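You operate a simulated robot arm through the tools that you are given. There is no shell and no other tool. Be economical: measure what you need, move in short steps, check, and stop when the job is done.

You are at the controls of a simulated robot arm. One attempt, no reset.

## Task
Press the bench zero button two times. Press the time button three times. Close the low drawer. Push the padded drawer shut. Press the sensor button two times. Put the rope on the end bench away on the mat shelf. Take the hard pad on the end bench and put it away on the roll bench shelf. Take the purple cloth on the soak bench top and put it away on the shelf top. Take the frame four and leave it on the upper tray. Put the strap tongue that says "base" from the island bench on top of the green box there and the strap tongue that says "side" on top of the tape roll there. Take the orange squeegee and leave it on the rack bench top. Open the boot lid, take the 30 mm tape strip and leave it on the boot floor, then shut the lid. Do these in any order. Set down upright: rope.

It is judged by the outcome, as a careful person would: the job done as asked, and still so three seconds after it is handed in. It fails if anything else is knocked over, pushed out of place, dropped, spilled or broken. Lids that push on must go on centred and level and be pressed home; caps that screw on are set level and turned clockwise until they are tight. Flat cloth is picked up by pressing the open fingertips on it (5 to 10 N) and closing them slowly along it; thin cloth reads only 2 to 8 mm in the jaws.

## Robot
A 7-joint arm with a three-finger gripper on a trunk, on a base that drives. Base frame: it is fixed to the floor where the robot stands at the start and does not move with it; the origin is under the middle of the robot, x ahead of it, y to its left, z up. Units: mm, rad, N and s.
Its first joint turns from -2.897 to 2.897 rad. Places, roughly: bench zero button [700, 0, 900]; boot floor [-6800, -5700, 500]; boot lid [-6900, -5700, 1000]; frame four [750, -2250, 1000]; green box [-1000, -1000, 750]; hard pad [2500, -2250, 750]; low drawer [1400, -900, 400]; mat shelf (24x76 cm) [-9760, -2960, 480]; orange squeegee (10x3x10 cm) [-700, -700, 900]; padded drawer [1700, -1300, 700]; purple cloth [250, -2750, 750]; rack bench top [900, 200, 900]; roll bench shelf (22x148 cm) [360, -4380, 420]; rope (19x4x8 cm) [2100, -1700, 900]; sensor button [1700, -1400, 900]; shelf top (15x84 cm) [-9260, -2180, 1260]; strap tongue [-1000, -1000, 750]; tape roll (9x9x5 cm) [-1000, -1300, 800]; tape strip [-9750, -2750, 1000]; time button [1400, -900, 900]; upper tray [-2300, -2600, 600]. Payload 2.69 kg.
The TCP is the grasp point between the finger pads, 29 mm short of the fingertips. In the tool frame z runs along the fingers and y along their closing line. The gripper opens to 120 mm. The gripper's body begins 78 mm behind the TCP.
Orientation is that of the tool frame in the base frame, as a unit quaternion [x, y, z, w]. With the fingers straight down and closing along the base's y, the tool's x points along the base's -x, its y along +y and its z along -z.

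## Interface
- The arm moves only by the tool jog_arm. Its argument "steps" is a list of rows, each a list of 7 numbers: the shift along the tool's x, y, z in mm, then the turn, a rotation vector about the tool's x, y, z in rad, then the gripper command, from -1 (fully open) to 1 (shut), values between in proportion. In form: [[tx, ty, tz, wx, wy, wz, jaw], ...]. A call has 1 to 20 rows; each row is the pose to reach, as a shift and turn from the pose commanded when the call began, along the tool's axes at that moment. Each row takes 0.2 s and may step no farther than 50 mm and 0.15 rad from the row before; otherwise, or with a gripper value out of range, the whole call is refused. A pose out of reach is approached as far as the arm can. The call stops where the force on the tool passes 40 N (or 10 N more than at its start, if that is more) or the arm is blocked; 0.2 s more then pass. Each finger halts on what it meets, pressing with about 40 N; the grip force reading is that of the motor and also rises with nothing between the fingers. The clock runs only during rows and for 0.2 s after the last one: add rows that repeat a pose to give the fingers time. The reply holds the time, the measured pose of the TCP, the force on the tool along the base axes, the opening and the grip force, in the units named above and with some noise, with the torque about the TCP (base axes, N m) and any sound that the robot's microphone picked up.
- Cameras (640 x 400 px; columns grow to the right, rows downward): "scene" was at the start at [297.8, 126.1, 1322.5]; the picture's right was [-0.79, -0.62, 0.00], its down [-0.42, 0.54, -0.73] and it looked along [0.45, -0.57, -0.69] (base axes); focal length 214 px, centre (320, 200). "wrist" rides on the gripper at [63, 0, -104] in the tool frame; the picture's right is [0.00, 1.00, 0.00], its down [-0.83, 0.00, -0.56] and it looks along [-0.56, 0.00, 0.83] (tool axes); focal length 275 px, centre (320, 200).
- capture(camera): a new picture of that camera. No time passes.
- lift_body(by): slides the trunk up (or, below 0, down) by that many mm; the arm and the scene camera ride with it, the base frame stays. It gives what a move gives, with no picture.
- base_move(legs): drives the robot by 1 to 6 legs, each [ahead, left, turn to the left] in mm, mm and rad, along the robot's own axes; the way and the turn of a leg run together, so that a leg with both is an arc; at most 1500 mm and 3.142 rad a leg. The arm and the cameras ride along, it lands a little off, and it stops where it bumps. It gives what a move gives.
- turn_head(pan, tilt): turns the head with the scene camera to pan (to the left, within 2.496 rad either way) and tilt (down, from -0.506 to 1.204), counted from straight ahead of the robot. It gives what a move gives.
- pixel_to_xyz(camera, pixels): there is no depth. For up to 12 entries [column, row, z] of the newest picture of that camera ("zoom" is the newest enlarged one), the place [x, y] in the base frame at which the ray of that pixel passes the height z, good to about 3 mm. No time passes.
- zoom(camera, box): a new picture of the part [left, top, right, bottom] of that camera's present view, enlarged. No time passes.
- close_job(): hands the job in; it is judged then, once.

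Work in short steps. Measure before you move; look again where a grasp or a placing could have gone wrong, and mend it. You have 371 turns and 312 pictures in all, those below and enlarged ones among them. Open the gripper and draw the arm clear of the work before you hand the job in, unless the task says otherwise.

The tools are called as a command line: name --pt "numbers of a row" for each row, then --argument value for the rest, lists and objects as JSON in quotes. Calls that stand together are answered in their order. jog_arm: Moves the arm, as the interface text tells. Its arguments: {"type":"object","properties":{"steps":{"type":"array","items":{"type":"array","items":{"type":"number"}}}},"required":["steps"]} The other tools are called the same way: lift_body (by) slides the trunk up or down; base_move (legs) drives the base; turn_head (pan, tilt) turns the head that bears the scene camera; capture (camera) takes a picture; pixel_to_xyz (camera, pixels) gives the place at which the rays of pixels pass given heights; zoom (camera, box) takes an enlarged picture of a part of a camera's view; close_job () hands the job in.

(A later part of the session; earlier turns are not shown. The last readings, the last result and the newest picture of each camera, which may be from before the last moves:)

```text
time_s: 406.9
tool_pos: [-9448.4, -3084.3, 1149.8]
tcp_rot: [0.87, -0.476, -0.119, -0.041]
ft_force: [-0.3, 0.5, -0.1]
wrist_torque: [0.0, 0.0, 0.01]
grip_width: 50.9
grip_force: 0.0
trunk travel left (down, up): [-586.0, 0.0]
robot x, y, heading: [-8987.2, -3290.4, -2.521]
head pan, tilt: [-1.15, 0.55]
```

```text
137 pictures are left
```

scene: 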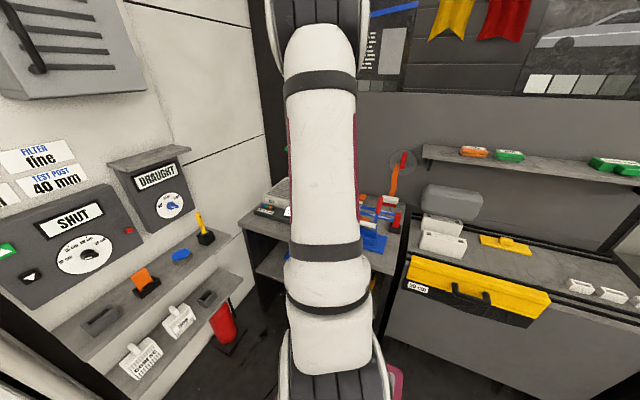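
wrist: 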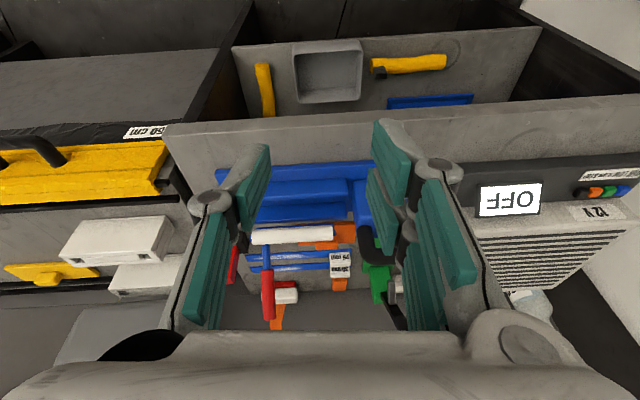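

I can see the roller at (385,212); I zoom there.

zoom --camera "scene" --box '[345, 150, 425, 260]'

jog_arm --pt "0 -48 0 0 0 0 0.15" --pt "0 -96 0 0 0 0 0.15" --pt "0 -144 0 0 0 0 0.15" --pt "0 -192 0 0 0 0 0.15" --pt "0 -240 0 0 0 0 0.15" --pt "0 -288 0 0 0 0 0.15"

zoom --camera "scene" --box '[240, 140, 420, 270]'

```text
3.64 times, centred on (385, 205) of scene
```

zoom: 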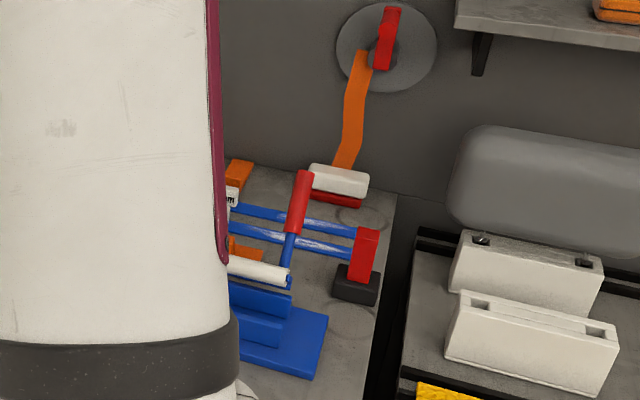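

```text
time_s: 408.2
tool_pos: [-9205.9, -2928.7, 1138.1]
tcp_rot: [0.87, -0.477, -0.118, -0.042]
ft_force: [-0.2, 1.0, -0.4]
wrist_torque: [0.02, -0.06, -0.02]
grip_width: 50.7
grip_force: 0.0
trunk travel left (down, up): [-586.0, 0.0]
robot x, y, heading: [-8987.3, -3288.1, -2.52]
head pan, tilt: [-1.15, 0.55]
```

```text
3.08 times, centred on (330, 205) of scene
```

zoom: 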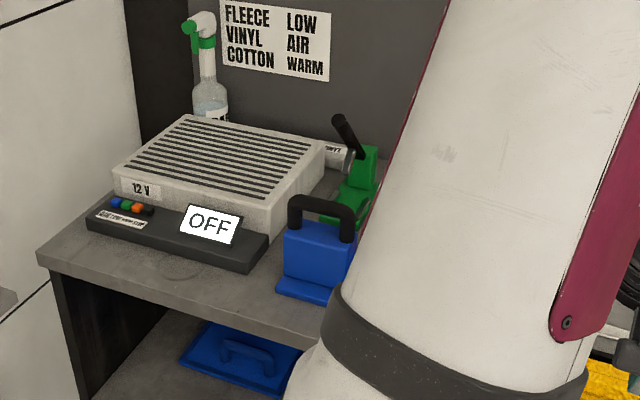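

The roller's handle crosses both strips near their far (right) end, so I'll have to slide the strip out toward its label first. I triangulate the "30 mm" label: wrist (340,271.6), scene (359,204).

pixel_to_xyz --camera "wrist" --pixels '[[340, 271.6, 930], [340, 271.6, 910], [340, 271.6, 890], [267, 270, 900], [252, 257, 900], [346, 254, 910]]'

pixel_to_xyz --camera "scene" --pixels '[[359, 204, 930], [359, 204, 910], [359, 204, 890], [396, 218, 900], [396, 211, 900]]'

```text
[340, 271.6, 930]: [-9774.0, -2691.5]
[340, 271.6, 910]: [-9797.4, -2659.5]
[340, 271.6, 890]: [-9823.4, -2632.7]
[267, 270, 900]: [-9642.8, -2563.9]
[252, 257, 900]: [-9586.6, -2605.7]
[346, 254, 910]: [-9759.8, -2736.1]
```

```text
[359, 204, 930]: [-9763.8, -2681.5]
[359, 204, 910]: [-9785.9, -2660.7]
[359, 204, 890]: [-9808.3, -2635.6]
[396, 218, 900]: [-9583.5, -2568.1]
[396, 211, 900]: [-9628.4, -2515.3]
```

Label ≈ (-9783,-2670), i.e. n≈-3561. I check the black handle's position (wrist (375,235)) and the roller heights before reaching over.

pixel_to_xyz --camera "wrist" --pixels '[[372, 245, 1000], [372, 245, 960], [385, 225, 1000], [360, 210, 960], [290, 235, 940], [268, 290, 940]]'

pixel_to_xyz --camera "scene" --pixels '[[344, 205, 1000], [320, 203, 1000], [345, 207, 960]]'

```text
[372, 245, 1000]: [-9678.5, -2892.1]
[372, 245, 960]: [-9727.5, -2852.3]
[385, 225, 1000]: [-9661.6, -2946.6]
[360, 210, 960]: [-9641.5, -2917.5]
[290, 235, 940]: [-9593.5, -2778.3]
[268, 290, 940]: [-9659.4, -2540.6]
```

```text
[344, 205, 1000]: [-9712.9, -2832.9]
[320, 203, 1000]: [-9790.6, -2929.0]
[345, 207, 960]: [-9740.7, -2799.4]
```

The black handle (z≈1000, n≈-3330) will be well under the tilted hand. I approach 200 mm closer and lower the trunk 150 mm.

base_move --legs '[[0, -200, 0]]'

lift_body --by -100

capture --camera "wrist"

```text
time_s: 409.9
tool_pos: [-9322.5, -2763.1, 1139.3]
tcp_rot: [0.87, -0.477, -0.119, -0.042]
ft_force: [-0.5, -0.4, -0.1]
wrist_torque: [0.03, -0.03, 0.02]
grip_width: 50.8
grip_force: 0.1
trunk travel left (down, up): [-586.0, 0.0]
robot x, y, heading: [-9108.2, -3124.3, -2.526]
head pan, tilt: [-1.15, 0.55]
```

```text
time_s: 411.2
tool_pos: [-9322.8, -2763.3, 1037.8]
tcp_rot: [0.869, -0.478, -0.119, -0.043]
ft_force: [0.1, 0.2, 0.3]
wrist_torque: [-0.01, 0.02, -0.03]
grip_width: 51.2
grip_force: 0.0
trunk travel left (down, up): [-486.0, 100.0]
robot x, y, heading: [-9105.8, -3124.1, -2.521]
head pan, tilt: [-1.15, 0.55]
```

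```text
134 pictures are left
```

wrist: 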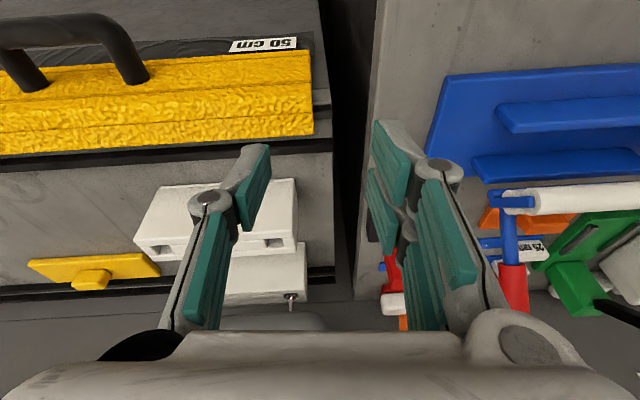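

Robot reached there freely. I move laterally at z≈1090 to the label's line, then forward with more tilt to hover above the "30 mm" block.

jog_arm --pt "3 45 -7 0 0 0 0.15" --pt "6 90 -13 0 0 0 0.15" --pt "8 134 -20 0 0 0 0" --pt "11 179 -26 0 0 0 -0.2" --pt "14 224 -33 0 0 0 -0.2" --pt "17 269 -40 0 0 0 -0.2" --pt "20 313 -46 0 0 0 -0.2" --pt "-24 316 -27 -0.002 -0.057 -0.008 -0.2" --pt "-68 318 -9 -0.004 -0.114 -0.015 -0.2" --pt "-111 320 10 -0.006 -0.171 -0.023 -0.2" --pt "-155 323 28 -0.008 -0.228 -0.031 -0.2" --pt "-199 325 47 -0.01 -0.285 -0.039 -0.2"

capture --camera "wrist"

capture --camera "scene"

```text
time_s: 413.8
tool_pos: [-9705.5, -2768.8, 1055.6]
tcp_rot: [0.853, -0.449, -0.243, -0.108]
ft_force: [0.2, -0.5, 1.7]
wrist_torque: [0.01, -0.01, 0.01]
grip_width: 72.0
grip_force: 0.1
trunk travel left (down, up): [-486.0, 100.0]
robot x, y, heading: [-9106.8, -3123.5, -2.522]
head pan, tilt: [-1.15, 0.55]
```

```text
133 pictures are left
```

wrist: 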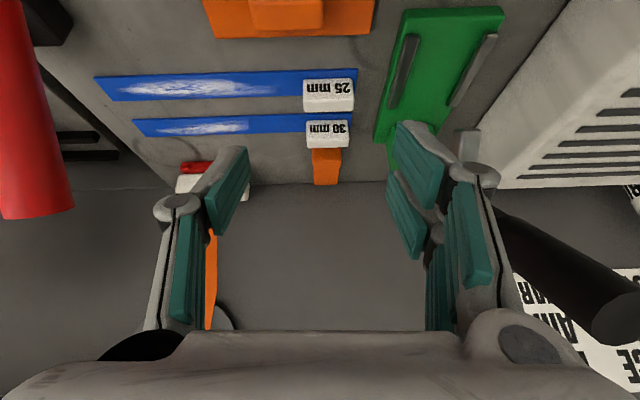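

```text
132 pictures are left
```

scene: 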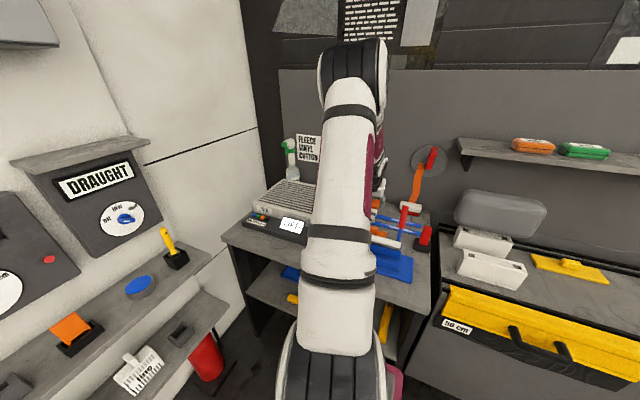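

The strips are free of the roller (its red handle stands to the left). I locate the 30 mm block centre at (327,133) and the strip ends.

pixel_to_xyz --camera "wrist" --pixels '[[327, 133, 915], [327, 133, 900], [135, 128, 900], [308, 120, 900], [348, 120, 900], [308, 145, 900], [327, 95, 915], [30, 200, 1000], [30, 200, 1100]]'

zoom --camera "wrist" --box '[240, 60, 400, 200]'

```text
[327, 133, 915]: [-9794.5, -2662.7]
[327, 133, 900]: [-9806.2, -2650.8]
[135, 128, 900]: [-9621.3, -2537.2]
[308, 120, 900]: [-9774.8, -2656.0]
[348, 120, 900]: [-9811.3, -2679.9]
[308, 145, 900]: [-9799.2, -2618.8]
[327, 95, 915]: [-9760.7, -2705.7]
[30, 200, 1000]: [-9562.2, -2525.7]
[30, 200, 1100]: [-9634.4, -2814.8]
```

```text
2.86 times, centred on (320, 130) of wrist
```

zoom: 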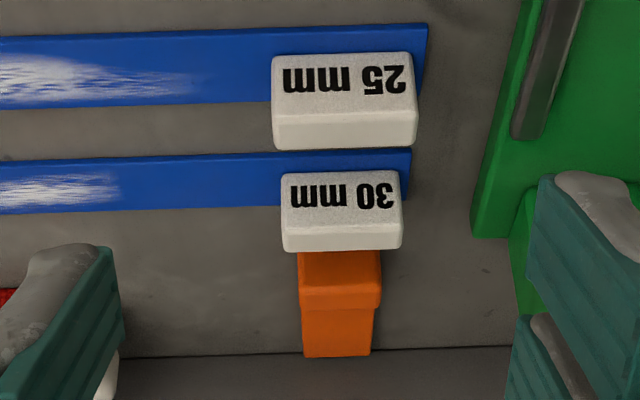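

Triangulated: bench z≈899, 30 mm block centre ≈ e -9494, n -3581, z 902–929 (56 mm wide). I open wider and hover just in front/above.

jog_arm --pt "-21 1 40 0.007 0 0.012 -0.5" --pt "-42 1 80 0.014 0 0.024 -0.5" --pt "-63.6 1.6 120.6 0.022 -0.0015 0.037 -0.5" --pt "-63.6 1.6 120.6 0.022 -0.0015 0.037 -0.5"

capture --camera "wrist"

```text
time_s: 414.8
tool_pos: [-9778.3, -2674.9, 983.7]
tcp_rot: [0.844, -0.467, -0.24, -0.112]
ft_force: [-0.6, -0.2, 0.2]
wrist_torque: [-0.01, 0.0, -0.01]
grip_width: 89.8
grip_force: 0.0
trunk travel left (down, up): [-486.0, 100.0]
robot x, y, heading: [-9106.2, -3127.4, -2.525]
head pan, tilt: [-1.15, 0.55]
```

```text
130 pictures are left
```

wrist: 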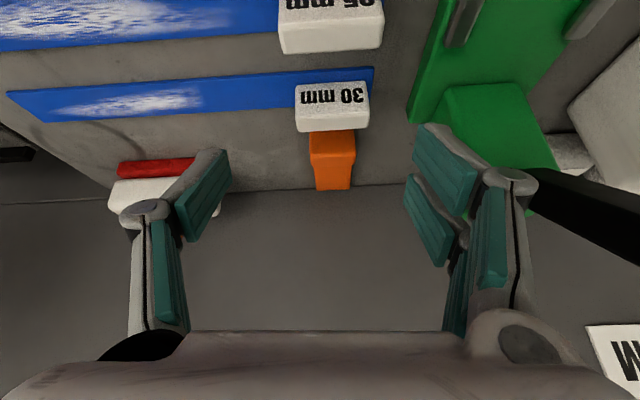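

I refine the block's position from this closer view.

pixel_to_xyz --camera "wrist" --pixels '[[332, 97, 915], [295, 100, 915], [369, 97, 915], [332, 122, 929], [8, 105, 902], [374, 70, 902]]'

```text
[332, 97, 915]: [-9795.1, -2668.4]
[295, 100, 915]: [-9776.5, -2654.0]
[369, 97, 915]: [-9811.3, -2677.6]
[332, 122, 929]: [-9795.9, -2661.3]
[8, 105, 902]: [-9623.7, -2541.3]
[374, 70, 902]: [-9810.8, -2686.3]
```

I centre (+9.5 mm) and descend to just above final height, then check.

jog_arm --pt "2 9.5 15 0 0 0 -0.5" --pt "5 9.5 30 0 0 0 -0.5" --pt "10 9.5 45 0 0 0 -0.5" --pt "10 9.5 45 0 0 0 -0.5"

capture --camera "wrist"

```text
time_s: 415.8
tool_pos: [-9794.2, -2668.9, 939.6]
tcp_rot: [0.844, -0.467, -0.241, -0.111]
ft_force: [0.6, 0.8, 0.2]
wrist_torque: [0.01, -0.01, 0.0]
grip_width: 90.2
grip_force: 0.0
trunk travel left (down, up): [-486.0, 100.0]
robot x, y, heading: [-9109.5, -3123.8, -2.52]
head pan, tilt: [-1.15, 0.55]
```

```text
129 pictures are left
```

wrist: 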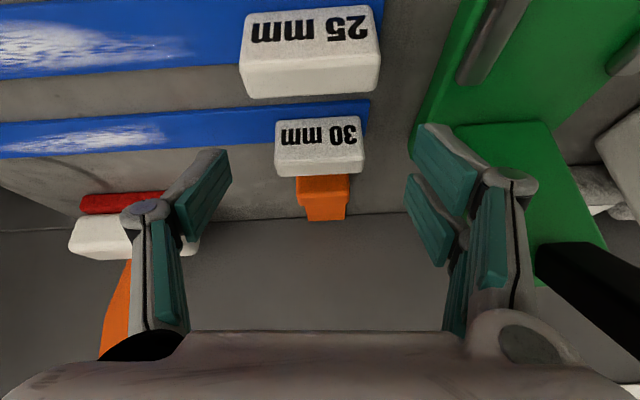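

Aligned. I descend the last 5 mm and close on the block.

jog_arm --pt "1.3 0 2.2 0 0 0 -0.5" --pt "2.6 0 4.5 0 0 0 -0.5" --pt "2.6 0 4.5 0 0 0 0" --pt "2.6 0 4.5 0 0 0 0.4" --pt "2.6 0 4.5 0 0 0 0.8" --pt "2.6 0 4.5 0 0 0 1" --pt "2.6 0 4.5 0 0 0 1"

capture --camera "wrist"

```text
time_s: 417.4
tool_pos: [-9794.4, -2667.8, 935.1]
tcp_rot: [0.844, -0.467, -0.24, -0.112]
ft_force: [-1.7, -0.1, 1.7]
wrist_torque: [-0.06, 0.21, 0.03]
grip_width: 48.5
grip_force: 40.1
trunk travel left (down, up): [-486.0, 100.0]
robot x, y, heading: [-9101.4, -3123.4, -2.524]
head pan, tilt: [-1.15, 0.55]
```

```text
128 pictures are left
```

wrist: 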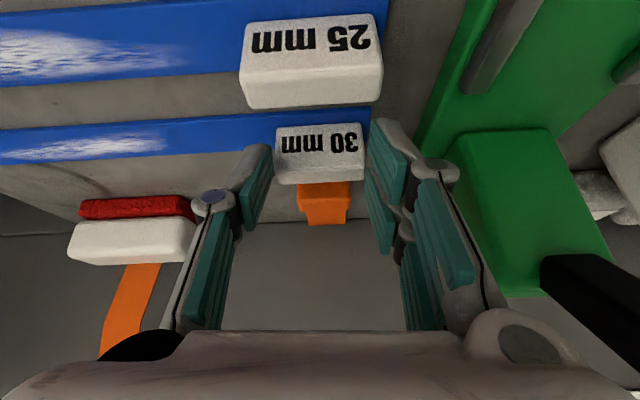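

Gripped the block (48.5 mm). The roller's handle stands in front (top ≈ z 1070), so I lift the strip straight up 225 mm before pulling back.

jog_arm --pt "-5 0 -9 0 0 0 1" --pt "-15 0 -26 0 0 0 1" --pt "-36 0 -60 0 0 0 1" --pt "-58 0 -97 0 0 0 1" --pt "-80 0 -135 0 0 0 1" --pt "-100 0 -168 0 0 0 1" --pt "-115 0 -194 0 0 0 1"

capture --camera "wrist"

```text
time_s: 419.0
tool_pos: [-9787.2, -2663.6, 1162.4]
tcp_rot: [0.843, -0.468, -0.24, -0.113]
ft_force: [-0.2, 0.1, -1.2]
wrist_torque: [0.0, 0.02, -0.02]
grip_width: 48.3
grip_force: 40.2
trunk travel left (down, up): [-486.0, 100.0]
robot x, y, heading: [-9103.8, -3123.1, -2.525]
head pan, tilt: [-1.15, 0.55]
```

```text
127 pictures are left
```

wrist: 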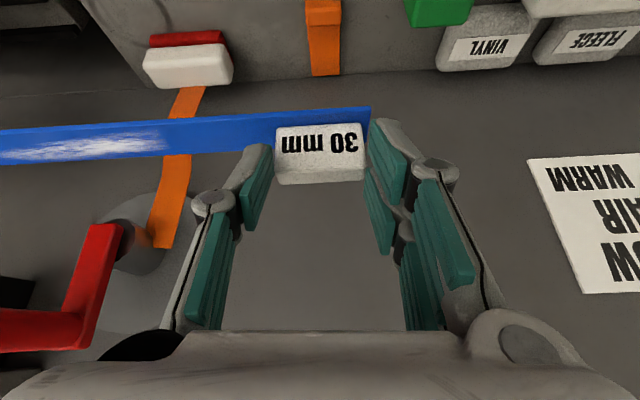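

The 30 mm strip is held. I pull back 260 mm and then drive away from the bench.

jog_arm --pt "37 0 -22 0 0 0 1" --pt "74 0 -44 0 0 0 1" --pt "112 0 -66 0 0 0 1" --pt "149 0 -88 0 0 0 1" --pt "186 0 -110 0 0 0 1" --pt "223 0 -132 0 0 0 1"

base_move --legs '[[0, 500, 0]]'

turn_head --pan 0.9 --tilt 0.4

capture --camera "scene"

turn_head --pan 1.9 --tilt 0.4

capture --camera "scene"

```text
time_s: 420.4
tool_pos: [-9647.9, -2882.9, 1159.1]
tcp_rot: [0.843, -0.467, -0.241, -0.111]
ft_force: [0.0, 0.1, -0.5]
wrist_torque: [-0.07, -0.02, 0.02]
grip_width: 48.6
grip_force: 40.4
trunk travel left (down, up): [-486.0, 100.0]
robot x, y, heading: [-9105.7, -3119.3, -2.526]
head pan, tilt: [-1.15, 0.55]
```

```text
time_s: 423.4
tool_pos: [-9354.4, -3301.0, 1158.3]
tcp_rot: [0.846, -0.461, -0.241, -0.111]
ft_force: [0.4, -0.7, -1.1]
wrist_torque: [0.0, -0.01, -0.02]
grip_width: 48.4
grip_force: 40.0
trunk travel left (down, up): [-486.0, 100.0]
robot x, y, heading: [-8809.2, -3538.3, -2.51]
head pan, tilt: [-1.15, 0.55]
```

```text
time_s: 425.3
tool_pos: [-9353.8, -3302.3, 1158.3]
tcp_rot: [0.846, -0.462, -0.241, -0.111]
ft_force: [-0.4, 0.9, 0.0]
wrist_torque: [-0.01, 0.04, 0.0]
grip_width: 48.6
grip_force: 39.9
trunk travel left (down, up): [-486.0, 100.0]
robot x, y, heading: [-8807.4, -3538.0, -2.509]
head pan, tilt: [0.901, 0.4]
```

```text
126 pictures are left
```

scene: 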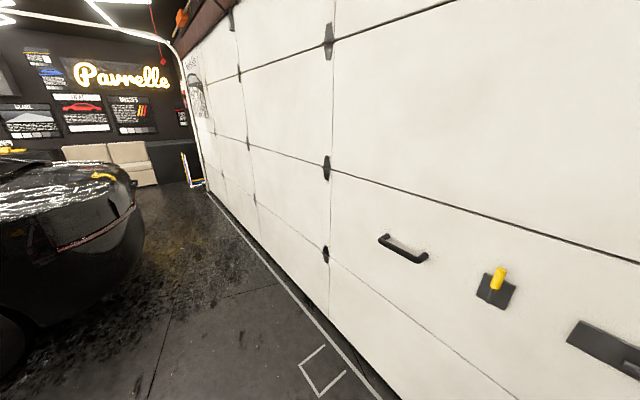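

```text
time_s: 426.6
tool_pos: [-9353.2, -3302.1, 1158.2]
tcp_rot: [0.847, -0.461, -0.241, -0.111]
ft_force: [-0.3, -0.9, -0.6]
wrist_torque: [-0.02, 0.0, 0.01]
grip_width: 48.3
grip_force: 39.9
trunk travel left (down, up): [-486.0, 100.0]
robot x, y, heading: [-8809.4, -3535.7, -2.507]
head pan, tilt: [1.901, 0.4]
```

```text
125 pictures are left
```

scene: 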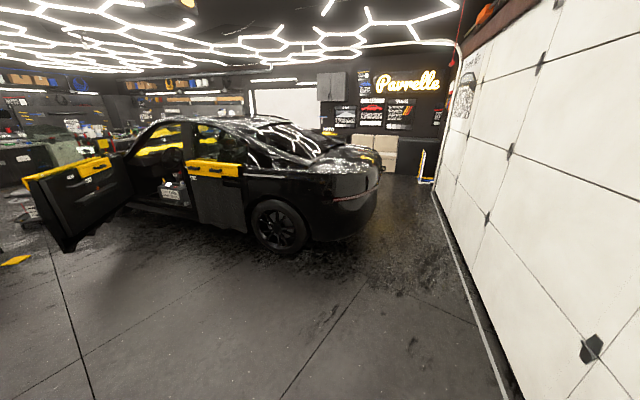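

The car's boot faces the garage door. I measure the gap between bumper and door.

pixel_to_xyz --camera "scene" --pixels '[[300, 252, 0], [345, 235, 100], [378, 200, 500], [440, 215, 0], [470, 300, 0], [378, 175, 800], [345, 150, 1000], [438, 190, 0], [420, 182, 0]]'

zoom --camera "scene" --box '[230, 90, 470, 270]'

```text
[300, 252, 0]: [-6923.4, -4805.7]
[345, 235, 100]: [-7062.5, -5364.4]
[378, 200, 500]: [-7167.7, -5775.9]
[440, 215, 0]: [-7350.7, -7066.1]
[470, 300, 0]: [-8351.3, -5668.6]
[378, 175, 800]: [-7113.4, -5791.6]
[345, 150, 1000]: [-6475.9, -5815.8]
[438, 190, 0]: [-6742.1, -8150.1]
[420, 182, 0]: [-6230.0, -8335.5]
```

```text
2.22 times, centred on (350, 180) of scene
```

zoom: 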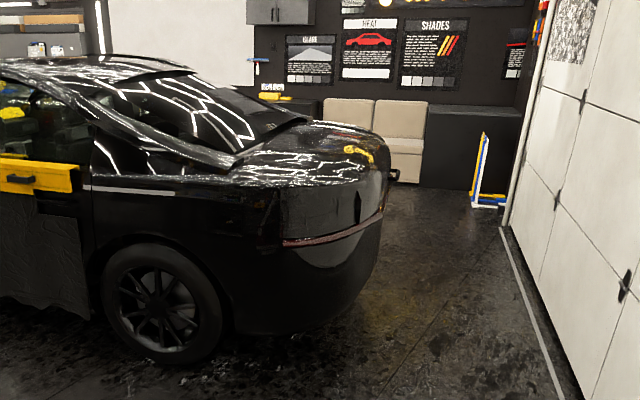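

Gap ≈ 900 mm, passable backward with the car on my right. I turn right 1.58 rad here first.

base_move --legs '[[0, 0, -0.8], [0, 0, -0.778]]'

turn_head --pan -2.3 --tilt 0.4

capture --camera "scene"

```text
time_s: 431.2
tool_pos: [-8568.0, -2993.4, 1158.6]
tcp_rot: [-0.266, 0.926, 0.091, 0.25]
ft_force: [0.7, 0.1, -1.0]
wrist_torque: [0.01, 0.03, 0.04]
grip_width: 48.4
grip_force: 39.9
trunk travel left (down, up): [-486.0, 100.0]
robot x, y, heading: [-8807.3, -3534.7, 2.186]
head pan, tilt: [1.901, 0.4]
```

```text
time_s: 434.6
tool_pos: [-8568.1, -2993.8, 1157.9]
tcp_rot: [-0.265, 0.927, 0.09, 0.25]
ft_force: [0.4, -0.2, -0.5]
wrist_torque: [0.02, 0.02, 0.01]
grip_width: 48.4
grip_force: 39.6
trunk travel left (down, up): [-486.0, 100.0]
robot x, y, heading: [-8806.0, -3537.3, 2.184]
head pan, tilt: [-2.3, 0.4]
```

```text
123 pictures are left
```

scene: 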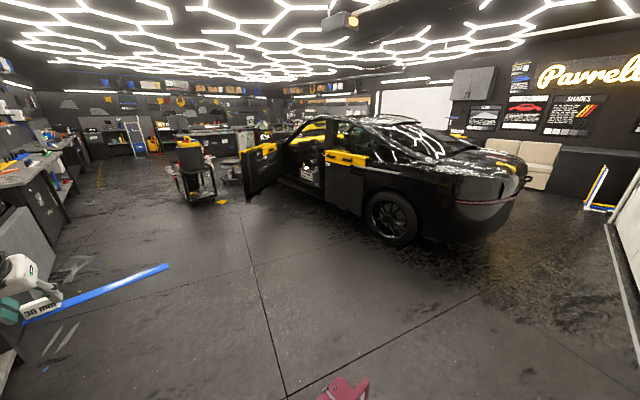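

The strip is visible and level. I swing the arm to the front for the narrow gap.

jog_arm --pt "2 48.1 -1.2 -0.0485 0.003 -0.0816 1" --pt "7.8 95.8 -4.7 -0.0971 0.006 -0.1632 1" --pt "17.6 142.6 -10.5 -0.1456 0.01 -0.2448 1" --pt "31.1 188 -18.5 -0.1942 0.013 -0.3264 1" --pt "48.2 231.9 -28.7 -0.2427 0.016 -0.408 1" --pt "68.9 273.6 -41 -0.2913 0.019 -0.4896 1" --pt "92.8 312.9 -55.3 -0.3398 0.023 -0.5712 1" --pt "119.8 349.3 -71.4 -0.3884 0.026 -0.6528 1" --pt "149.7 382.6 -89.2 -0.4369 0.029 -0.7344 1" --pt "182.2 412.4 -108.6 -0.4855 0.032 -0.816 1" --pt "216.9 438.5 -129.3 -0.534 0.036 -0.8977 1" --pt "253.6 460.7 -151.2 -0.5825 0.039 -0.9793 1" --pt "291.9 478.7 -174 -0.6311 0.042 -1.0609 1" --pt "331.5 492.3 -197.6 -0.6796 0.045 -1.1425 1" --pt "372.3 501.6 -221.9 -0.7282 0.048 -1.2241 1"

base_move --legs '[[0, 340, 0.012], [-1300, 0, 0], [-1000, 0, 0]]'

turn_head --pan -2.0 --tilt 0.5

capture --camera "scene"

```text
time_s: 437.8
tool_pos: [-9202.2, -2803.7, 1175.9]
tcp_rot: [0.807, -0.527, -0.233, -0.13]
ft_force: [0.8, 0.7, -0.6]
wrist_torque: [-0.05, 0.07, 0.04]
grip_width: 48.2
grip_force: 39.4
trunk travel left (down, up): [-486.0, 100.0]
robot x, y, heading: [-8810.1, -3538.4, 2.19]
head pan, tilt: [-2.3, 0.4]
```

```text
time_s: 450.8
tool_pos: [-8150.1, -4866.1, 1175.0]
tcp_rot: [0.807, -0.527, -0.232, -0.13]
ft_force: [-0.1, -0.1, -0.5]
wrist_torque: [-0.03, 0.01, 0.0]
grip_width: 48.3
grip_force: 39.6
trunk travel left (down, up): [-486.0, 100.0]
robot x, y, heading: [-7751.0, -5595.8, 2.191]
head pan, tilt: [-2.3, 0.4]
```

```text
time_s: 451.6
tool_pos: [-8149.2, -4865.5, 1174.9]
tcp_rot: [0.808, -0.526, -0.233, -0.13]
ft_force: [-0.5, -0.1, -0.4]
wrist_torque: [-0.04, 0.03, 0.0]
grip_width: 48.1
grip_force: 39.7
trunk travel left (down, up): [-486.0, 100.0]
robot x, y, heading: [-7751.5, -5595.5, 2.195]
head pan, tilt: [-2.0, 0.499]
```

```text
122 pictures are left
```

scene: 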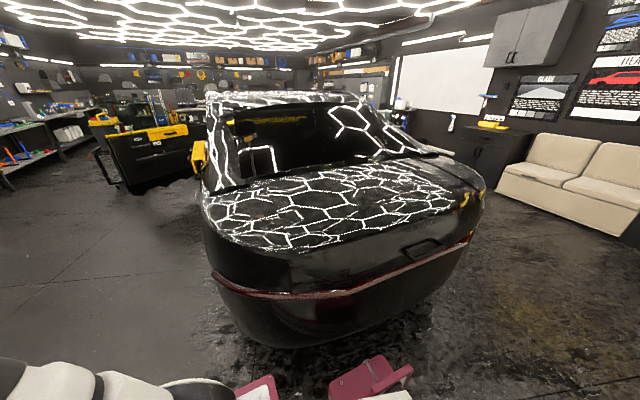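

The boot's rear is in view with a dark handle at (425,248). I zoom in on it.

zoom --camera "scene" --box '[330, 160, 510, 300]'

pixel_to_xyz --camera "scene" --pixels '[[425, 248, 900], [425, 248, 800], [465, 200, 950], [290, 250, 950], [480, 180, 950], [345, 210, 1000]]'

```text
2.86 times, centred on (420, 230) of scene
```

zoom: 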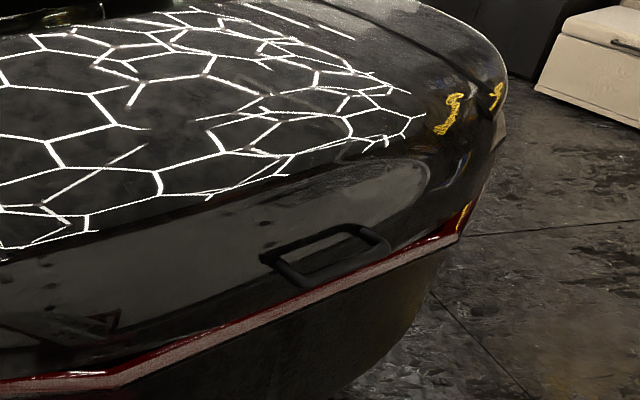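

```text
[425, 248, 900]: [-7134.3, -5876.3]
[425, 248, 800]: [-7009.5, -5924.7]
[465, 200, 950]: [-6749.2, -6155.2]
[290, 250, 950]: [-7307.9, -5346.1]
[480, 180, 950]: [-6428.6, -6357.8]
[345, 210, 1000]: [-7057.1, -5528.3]
```

A bar handle on the lid must be pulled, so I need an empty gripper: I'll put the strip back at its original spot on the bench for the moment. I drive forward toward the bench.

base_move --legs '[[0, -60, 0], [1250, 0, 0], [1150, 0, 0]]'

turn_head --pan -0.2 --tilt 0.6

capture --camera "scene"

capture --camera "wrist"

```text
time_s: 463.9
tool_pos: [-9456.8, -2883.7, 1175.3]
tcp_rot: [0.803, -0.533, -0.231, -0.133]
ft_force: [0.3, 1.1, -0.4]
wrist_torque: [-0.04, 0.01, 0.02]
grip_width: 48.4
grip_force: 39.8
trunk travel left (down, up): [-486.0, 100.0]
robot x, y, heading: [-9076.0, -3622.5, 2.169]
head pan, tilt: [-2.0, 0.499]
```

```text
time_s: 465.6
tool_pos: [-9456.9, -2884.1, 1176.8]
tcp_rot: [0.803, -0.534, -0.231, -0.132]
ft_force: [0.0, -0.4, -0.5]
wrist_torque: [-0.01, -0.01, 0.01]
grip_width: 48.2
grip_force: 39.9
trunk travel left (down, up): [-486.0, 100.0]
robot x, y, heading: [-9073.1, -3622.9, 2.172]
head pan, tilt: [-0.201, 0.6]
```

```text
120 pictures are left
```

scene: 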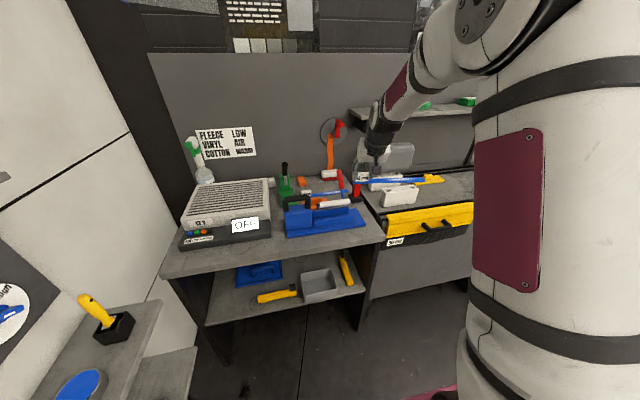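

```text
119 pictures are left
```

wrist: 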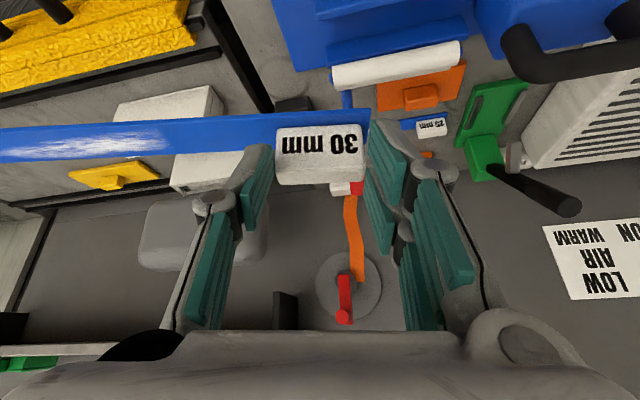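

Good view. I drive 150 mm closer, then will carry the strip above its old spot.

base_move --legs '[[150, 0, 0.02]]'

```text
time_s: 467.0
tool_pos: [-9557.8, -2768.6, 1175.5]
tcp_rot: [0.808, -0.525, -0.233, -0.129]
ft_force: [-0.8, 0.3, -0.4]
wrist_torque: [0.0, 0.01, 0.01]
grip_width: 48.3
grip_force: 40.1
trunk travel left (down, up): [-486.0, 100.0]
robot x, y, heading: [-9158.4, -3497.9, 2.194]
head pan, tilt: [-0.201, 0.6]
```

I move over the old spot at z 1150 with the yaw squared up.

jog_arm --pt "-24 29 21 -0.012 0.001 -0.02 1" --pt "-49 57 41 -0.023 0.002 -0.039 1" --pt "-73 86 62 -0.035 0.003 -0.059 1" --pt "-98 115 83 -0.047 0.003 -0.078 1" --pt "-122 144 104 -0.058 0.004 -0.098 1" --pt "-146.8 172.3 124.5 -0.07 0.005 -0.117 1" --pt "-146.8 172.3 124.5 -0.07 0.005 -0.117 1"

capture --camera "wrist"

```text
time_s: 468.6
tool_pos: [-9791.4, -2667.5, 1150.1]
tcp_rot: [0.843, -0.469, -0.24, -0.113]
ft_force: [0.4, 0.8, -0.3]
wrist_torque: [-0.01, 0.02, 0.02]
grip_width: 48.0
grip_force: 40.5
trunk travel left (down, up): [-486.0, 100.0]
robot x, y, heading: [-9160.4, -3497.4, 2.19]
head pan, tilt: [-0.201, 0.6]
```

```text
118 pictures are left
```

wrist: 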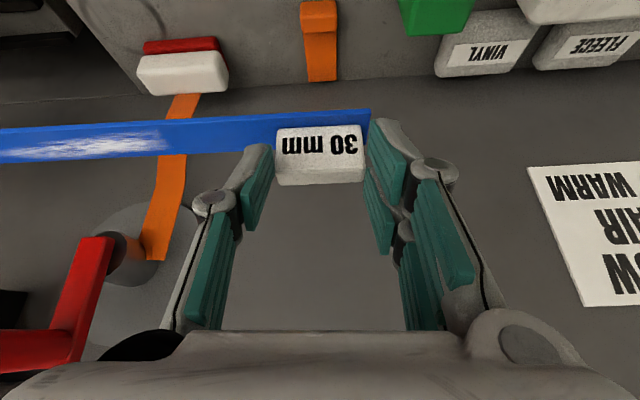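

Same pose as when I lifted it. I lower it back onto the bench, ending slowly.

jog_arm --pt "22 -1.5 37 0 0 0 1" --pt "44 -3 74 0 0 0 1" --pt "66 -4.5 111 0 0 0 1" --pt "84 -6 142 0 0 0 1" --pt "98 -7 165 0 0 0 1" --pt "105 -7.3 177 0 0 0 1" --pt "107.5 -7.4 181.5 0 0 0 1"

jog_arm --pt "0.7 0 1.2 0 0 0 1" --pt "1.4 0 2.4 0 0 0 1" --pt "2.1 0 3.6 0 0 0 1"

```text
time_s: 470.2
tool_pos: [-9793.5, -2667.1, 939.8]
tcp_rot: [0.842, -0.47, -0.241, -0.114]
ft_force: [0.2, -0.7, -0.3]
wrist_torque: [-0.06, 0.01, 0.02]
grip_width: 48.1
grip_force: 39.3
trunk travel left (down, up): [-486.0, 100.0]
robot x, y, heading: [-9159.5, -3497.9, 2.191]
head pan, tilt: [-0.201, 0.6]
```

```text
time_s: 471.0
tool_pos: [-9794.7, -2666.5, 935.2]
tcp_rot: [0.843, -0.468, -0.242, -0.113]
ft_force: [0.2, -1.5, 3.4]
wrist_torque: [0.45, -0.63, -0.32]
grip_width: 47.9
grip_force: 39.9
trunk travel left (down, up): [-486.0, 100.0]
robot x, y, heading: [-9161.0, -3500.5, 2.188]
head pan, tilt: [-0.201, 0.6]
```

Contact at the same height. I open and rise straight up out of it.

jog_arm --pt "0 0 0 0 0 0 0.5" --pt "0 0 0 0 0 0 0" --pt "0 0 0 0 0 0 -0.5" --pt "0 0 0 0 0 0 -0.5" --pt "0 0 -30 0 0 0 -0.5" --pt "-10 0 -70 0 0 0 -0.5" --pt "-30 0 -110 0 0 0 -0.5" --pt "-55 0 -150 0 0 0 -0.5" --pt "-80 0 -190 0 0 0 -0.5"

capture --camera "wrist"

```text
time_s: 473.0
tool_pos: [-9772.1, -2688.8, 1136.7]
tcp_rot: [0.843, -0.469, -0.24, -0.113]
ft_force: [0.0, 0.0, -1.5]
wrist_torque: [0.0, 0.0, -0.02]
grip_width: 90.1
grip_force: 0.0
trunk travel left (down, up): [-486.0, 100.0]
robot x, y, heading: [-9162.4, -3497.1, 2.192]
head pan, tilt: [-0.201, 0.6]
```

```text
117 pictures are left
```

wrist: 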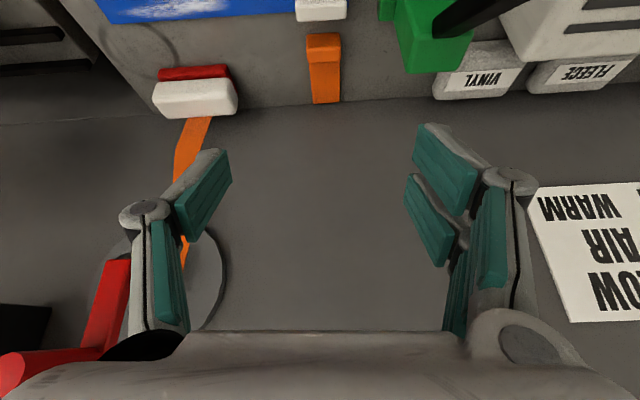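

Strip is back in place. I retract the arm and back down the gap to the boot handle.

jog_arm --pt "36 0 -21 0 0 0 -0.5" --pt "72 0 -43 0 0 0 -0.5" --pt "108 0 -64 0 0 0 -0.5" --pt "144 0 -85 0 0 0 -0.5" --pt "180 0 -107 0 0 0 -0.5"

base_move --legs '[[-500, 130, 0.004], [-1450, 0, 0], [-1250, 0, 0]]'

turn_head --pan -1.6 --tilt 0.6

capture --camera "scene"

```text
time_s: 474.2
tool_pos: [-9662.0, -2862.2, 1140.3]
tcp_rot: [0.842, -0.469, -0.24, -0.114]
ft_force: [0.3, 0.9, -0.5]
wrist_torque: [-0.01, -0.02, -0.01]
grip_width: 90.1
grip_force: 0.1
trunk travel left (down, up): [-486.0, 100.0]
robot x, y, heading: [-9159.8, -3497.4, 2.192]
head pan, tilt: [-0.201, 0.6]
```

```text
time_s: 489.8
tool_pos: [-7923.2, -5504.1, 1141.0]
tcp_rot: [0.842, -0.469, -0.24, -0.114]
ft_force: [-0.3, 0.2, -0.2]
wrist_torque: [0.0, 0.01, 0.0]
grip_width: 90.0
grip_force: 0.0
trunk travel left (down, up): [-486.0, 100.0]
robot x, y, heading: [-7423.5, -6138.5, 2.191]
head pan, tilt: [-0.201, 0.6]
```

```text
time_s: 491.3
tool_pos: [-7924.5, -5503.6, 1141.0]
tcp_rot: [0.842, -0.469, -0.24, -0.113]
ft_force: [1.0, -0.2, 0.1]
wrist_torque: [-0.01, -0.03, 0.04]
grip_width: 89.9
grip_force: 0.1
trunk travel left (down, up): [-486.0, 100.0]
robot x, y, heading: [-7424.5, -6144.0, 2.192]
head pan, tilt: [-1.6, 0.6]
```

```text
116 pictures are left
```

scene: 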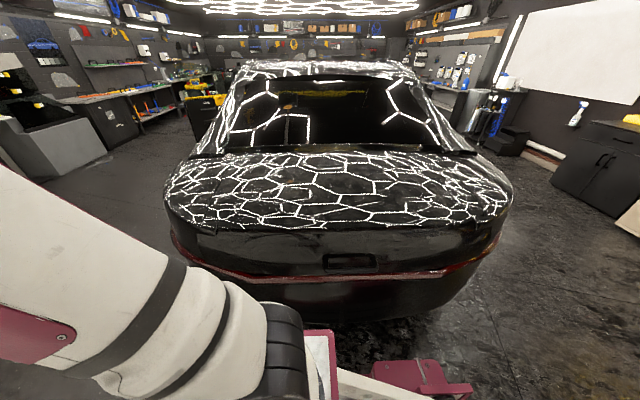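

Square-on view: handle at (349,262), lid hinge near the rear window (row ~150). I triangulate the handle and lid edges.

pixel_to_xyz --camera "scene" --pixels '[[349, 262, 950], [349, 262, 900], [349, 262, 850], [325, 262, 880], [375, 262, 880], [345, 228, 1000], [330, 155, 1080], [190, 230, 950], [500, 230, 950]]'

zoom --camera "scene" --box '[280, 200, 420, 300]'

```text
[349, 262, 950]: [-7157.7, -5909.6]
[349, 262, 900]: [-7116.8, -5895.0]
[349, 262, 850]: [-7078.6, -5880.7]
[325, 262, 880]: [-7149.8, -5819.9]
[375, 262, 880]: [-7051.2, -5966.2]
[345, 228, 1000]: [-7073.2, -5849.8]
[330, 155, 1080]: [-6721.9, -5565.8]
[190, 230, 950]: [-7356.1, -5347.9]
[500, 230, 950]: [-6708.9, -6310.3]
```

```text
4.00 times, centred on (350, 250) of scene
```

zoom: 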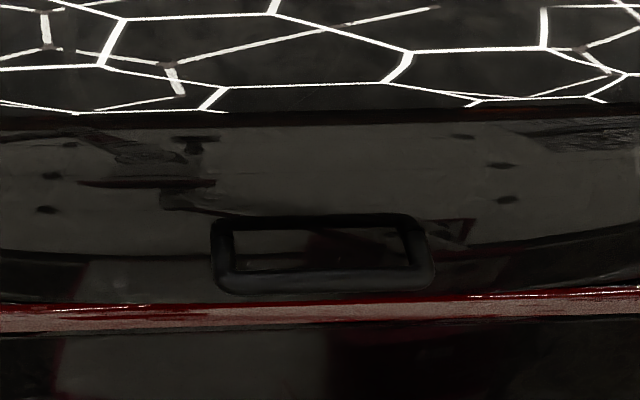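

Handle loop centre ≈ (-7096,-5888,872), bar ~176 mm long with ~45 mm gap. I check the space behind me for a better stance (handle ahead-right of the arm).

turn_head --pan -2.45 --tilt 0.6

capture --camera "scene"

pixel_to_xyz --camera "scene" --pixels '[[500, 200, 0], [400, 180, 0], [560, 250, 0], [320, 160, 0], [450, 170, 400]]'

```text
time_s: 492.5
tool_pos: [-7925.0, -5503.9, 1140.4]
tcp_rot: [0.842, -0.47, -0.24, -0.114]
ft_force: [0.9, 0.0, 0.2]
wrist_torque: [-0.01, -0.01, 0.0]
grip_width: 90.1
grip_force: 0.0
trunk travel left (down, up): [-486.0, 100.0]
robot x, y, heading: [-7419.1, -6139.2, 2.193]
head pan, tilt: [-2.45, 0.6]
```

```text
114 pictures are left
```

scene: 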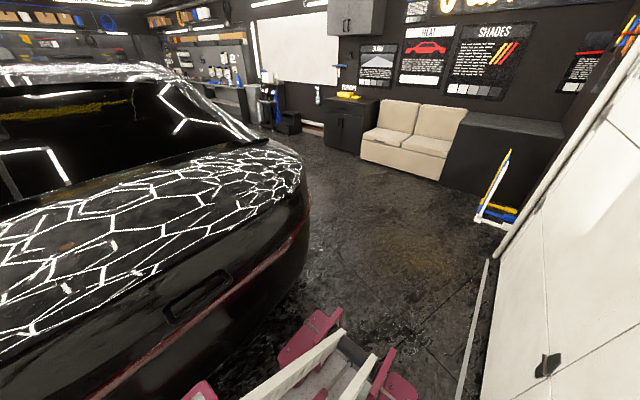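

```text
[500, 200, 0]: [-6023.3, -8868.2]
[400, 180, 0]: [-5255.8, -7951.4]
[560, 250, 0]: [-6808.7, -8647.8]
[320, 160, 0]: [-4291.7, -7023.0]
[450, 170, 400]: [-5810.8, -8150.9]
```

Plenty of room behind. I back 560 mm more and set the tool vertical.

base_move --legs '[[-560, 0, 0]]'

jog_arm --pt "0 0 -5 0 0.13 0 -1" --pt "0 0 -10 0 0.27 0 -1" --pt "0 0 -10 0 0.41 0 -1" --pt "0 0 -10 0 0.535 0 -1"

turn_head --pan -0.9 --tilt 0.7

capture --camera "scene"

```text
time_s: 495.6
tool_pos: [-7606.5, -5953.4, 1140.6]
tcp_rot: [0.843, -0.468, -0.241, -0.113]
ft_force: [-0.1, 0.0, 0.2]
wrist_torque: [0.02, -0.01, -0.01]
grip_width: 90.0
grip_force: 0.0
trunk travel left (down, up): [-486.0, 100.0]
robot x, y, heading: [-7100.1, -6587.9, 2.196]
head pan, tilt: [-2.45, 0.6]
```

```text
time_s: 496.6
tool_pos: [-7602.5, -5957.2, 1149.2]
tcp_rot: [0.876, -0.481, -0.008, 0.015]
ft_force: [-0.8, 0.3, 0.1]
wrist_torque: [0.04, -0.01, 0.0]
grip_width: 120.0
grip_force: 0.1
trunk travel left (down, up): [-486.0, 100.0]
robot x, y, heading: [-7100.8, -6588.4, 2.197]
head pan, tilt: [-2.45, 0.6]
```

```text
time_s: 498.2
tool_pos: [-7603.6, -5957.9, 1149.2]
tcp_rot: [0.876, -0.481, -0.01, 0.015]
ft_force: [-0.6, -0.7, -0.7]
wrist_torque: [-0.02, 0.0, -0.01]
grip_width: 119.7
grip_force: 0.1
trunk travel left (down, up): [-486.0, 100.0]
robot x, y, heading: [-7101.0, -6587.8, 2.191]
head pan, tilt: [-0.901, 0.7]
```

```text
113 pictures are left
```

scene: 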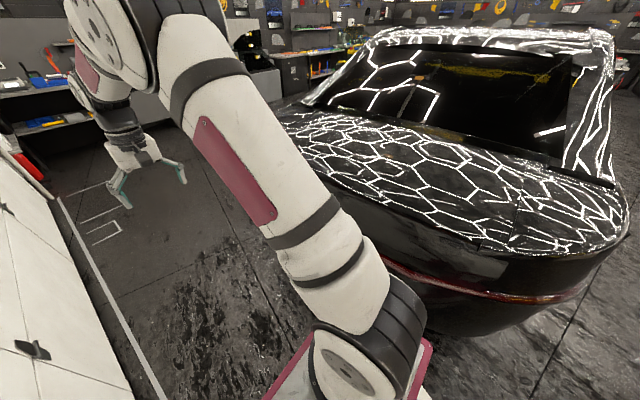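

I bring the tool round toward the handle (x 1.0 rad roll so the jaws will close vertically), staying 200 mm clear.

jog_arm --pt "32 -33 -1 0.14 0 0 -1" --pt "65 -67 -3 0.28 0 0 -1" --pt "97 -100 -4 0.42 0 0 -1" --pt "129 -133 -5 0.56 0 0 -1" --pt "161 -167 -6 0.7 0 0 -1" --pt "194 -200 -8 0.84 0 0 -1" --pt "226 -233 -9 0.98 0 0 -1" --pt "226 -233 35 1.0 0 0 -1" --pt "226 -233 80 1.0 0 0 -1" --pt "226 -233 120 1.0 0 0 -1"

capture --camera "wrist"

capture --camera "scene"

```text
time_s: 500.4
tool_pos: [-7288.0, -6023.7, 1021.6]
tcp_rot: [0.776, -0.427, 0.222, -0.407]
ft_force: [-0.6, 0.3, 0.7]
wrist_torque: [-0.02, 0.03, 0.03]
grip_width: 119.8
grip_force: 0.0
trunk travel left (down, up): [-486.0, 100.0]
robot x, y, heading: [-7099.7, -6583.5, 2.193]
head pan, tilt: [-0.901, 0.7]
```

```text
112 pictures are left
```

wrist: 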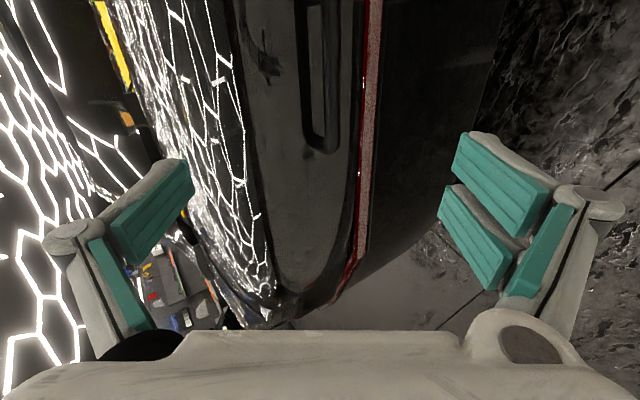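

```text
111 pictures are left
```

scene: 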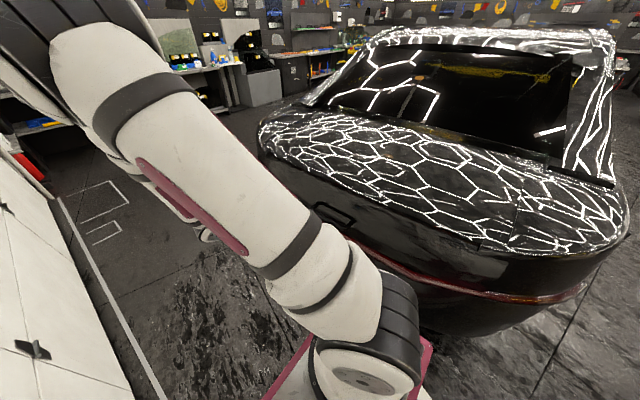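

The handle loop appears at cols 300–340. I query its outer bar (333,75) and inner bar (305,75) along the rays.

pixel_to_xyz --camera "wrist" --pixels '[[333, 75, 900], [333, 75, 880], [333, 75, 860], [303, 75, 900], [303, 75, 880], [325, 148, 880], [333, 5, 880], [333, 5, 860], [363, 75, 860], [363, 75, 840]]'

zoom --camera "scene" --box '[280, 180, 420, 280]'

pixel_to_xyz --camera "zoom" --pixels '[[210, 150, 900], [210, 150, 880], [210, 150, 860]]'

```text
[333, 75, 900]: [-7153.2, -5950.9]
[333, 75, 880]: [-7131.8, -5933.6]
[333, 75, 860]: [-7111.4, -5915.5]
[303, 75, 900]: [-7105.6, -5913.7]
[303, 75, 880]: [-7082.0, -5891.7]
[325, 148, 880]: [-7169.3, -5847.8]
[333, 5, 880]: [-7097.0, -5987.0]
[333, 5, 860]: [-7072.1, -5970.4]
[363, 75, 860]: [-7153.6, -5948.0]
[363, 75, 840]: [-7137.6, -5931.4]
```

```text
4.00 times, centred on (350, 230) of scene
```

zoom: 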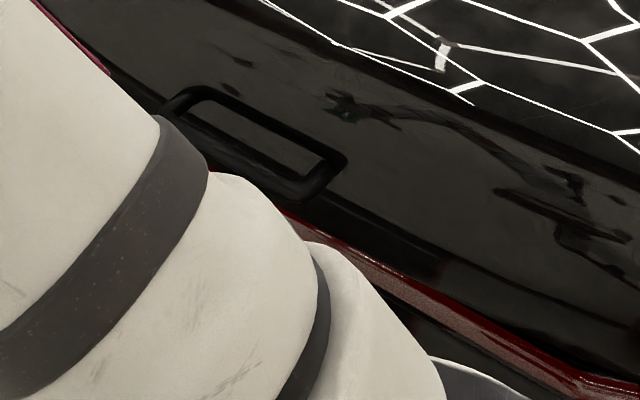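

```text
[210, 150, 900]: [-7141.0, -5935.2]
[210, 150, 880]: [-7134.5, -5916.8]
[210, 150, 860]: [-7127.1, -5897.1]
```

pixel_to_xyz --camera "zoom" --pixels '[[255, 170, 900], [255, 170, 880], [255, 170, 860], [255, 170, 840], [255, 118, 900], [255, 118, 880], [255, 118, 860]]'

```text
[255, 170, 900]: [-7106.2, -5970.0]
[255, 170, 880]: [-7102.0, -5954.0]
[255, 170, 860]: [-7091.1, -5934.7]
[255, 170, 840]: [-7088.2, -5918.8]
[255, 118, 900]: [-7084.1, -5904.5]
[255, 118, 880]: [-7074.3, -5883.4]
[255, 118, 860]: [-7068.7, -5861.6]
```

Outer bar at e≈-9228, z≈861 (about 68 mm off the lid face). I set the jaws to 51 mm and move to 75 mm short of the bar along the tool axis.

jog_arm --pt "1 3 47 0 0 0 0.15" --pt "2 6 95 0 0 0 0.15" --pt "3 9 142 0 0 0 0.15" --pt "4.5 12.4 189 0 0 0 0.15" --pt "4.5 12.4 189 0 0 0 0.15"

capture --camera "wrist"

```text
time_s: 501.6
tool_pos: [-7160.9, -5948.2, 902.8]
tcp_rot: [0.776, -0.426, 0.223, -0.408]
ft_force: [-0.3, -0.2, -0.5]
wrist_torque: [0.01, 0.02, 0.0]
grip_width: 50.8
grip_force: 0.0
trunk travel left (down, up): [-486.0, 100.0]
robot x, y, heading: [-7097.1, -6587.5, 2.192]
head pan, tilt: [-0.901, 0.7]
```

```text
109 pictures are left
```

wrist: 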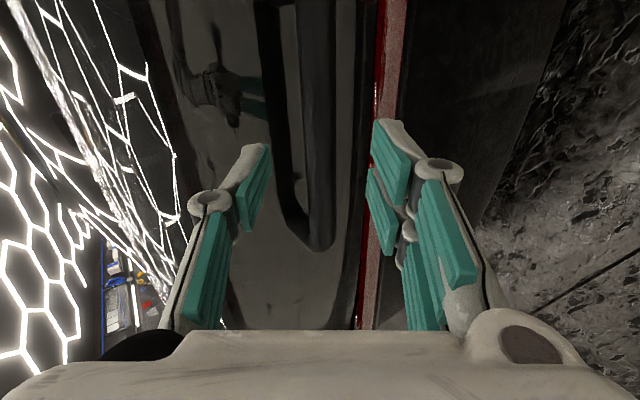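

The outer bar is centred between the fingers. I advance 75 mm and close on it.

jog_arm --pt "0 0 25 0 0 0 0.15" --pt "0 0 50 0 0 0 0.15" --pt "0 0 72 0 0 0 0.15" --pt "0 0 72 0 0 0 0.5" --pt "0 0 72 0 0 0 1" --pt "0 0 72 0 0 0 1"

capture --camera "wrist"

```text
time_s: 503.1
tool_pos: [-7111.7, -5915.1, 860.2]
tcp_rot: [0.777, -0.425, 0.222, -0.408]
ft_force: [-1.2, 0.3, 2.2]
wrist_torque: [-0.82, -0.59, 1.23]
grip_width: 20.9
grip_force: 45.0
trunk travel left (down, up): [-486.0, 100.0]
robot x, y, heading: [-7102.6, -6588.7, 2.195]
head pan, tilt: [-0.901, 0.7]
```

```text
108 pictures are left
```

wrist: 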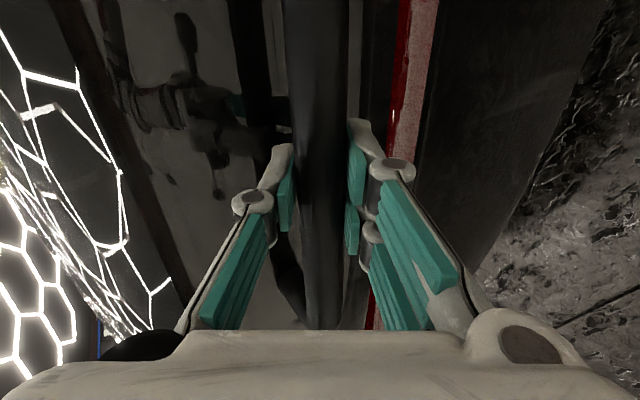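

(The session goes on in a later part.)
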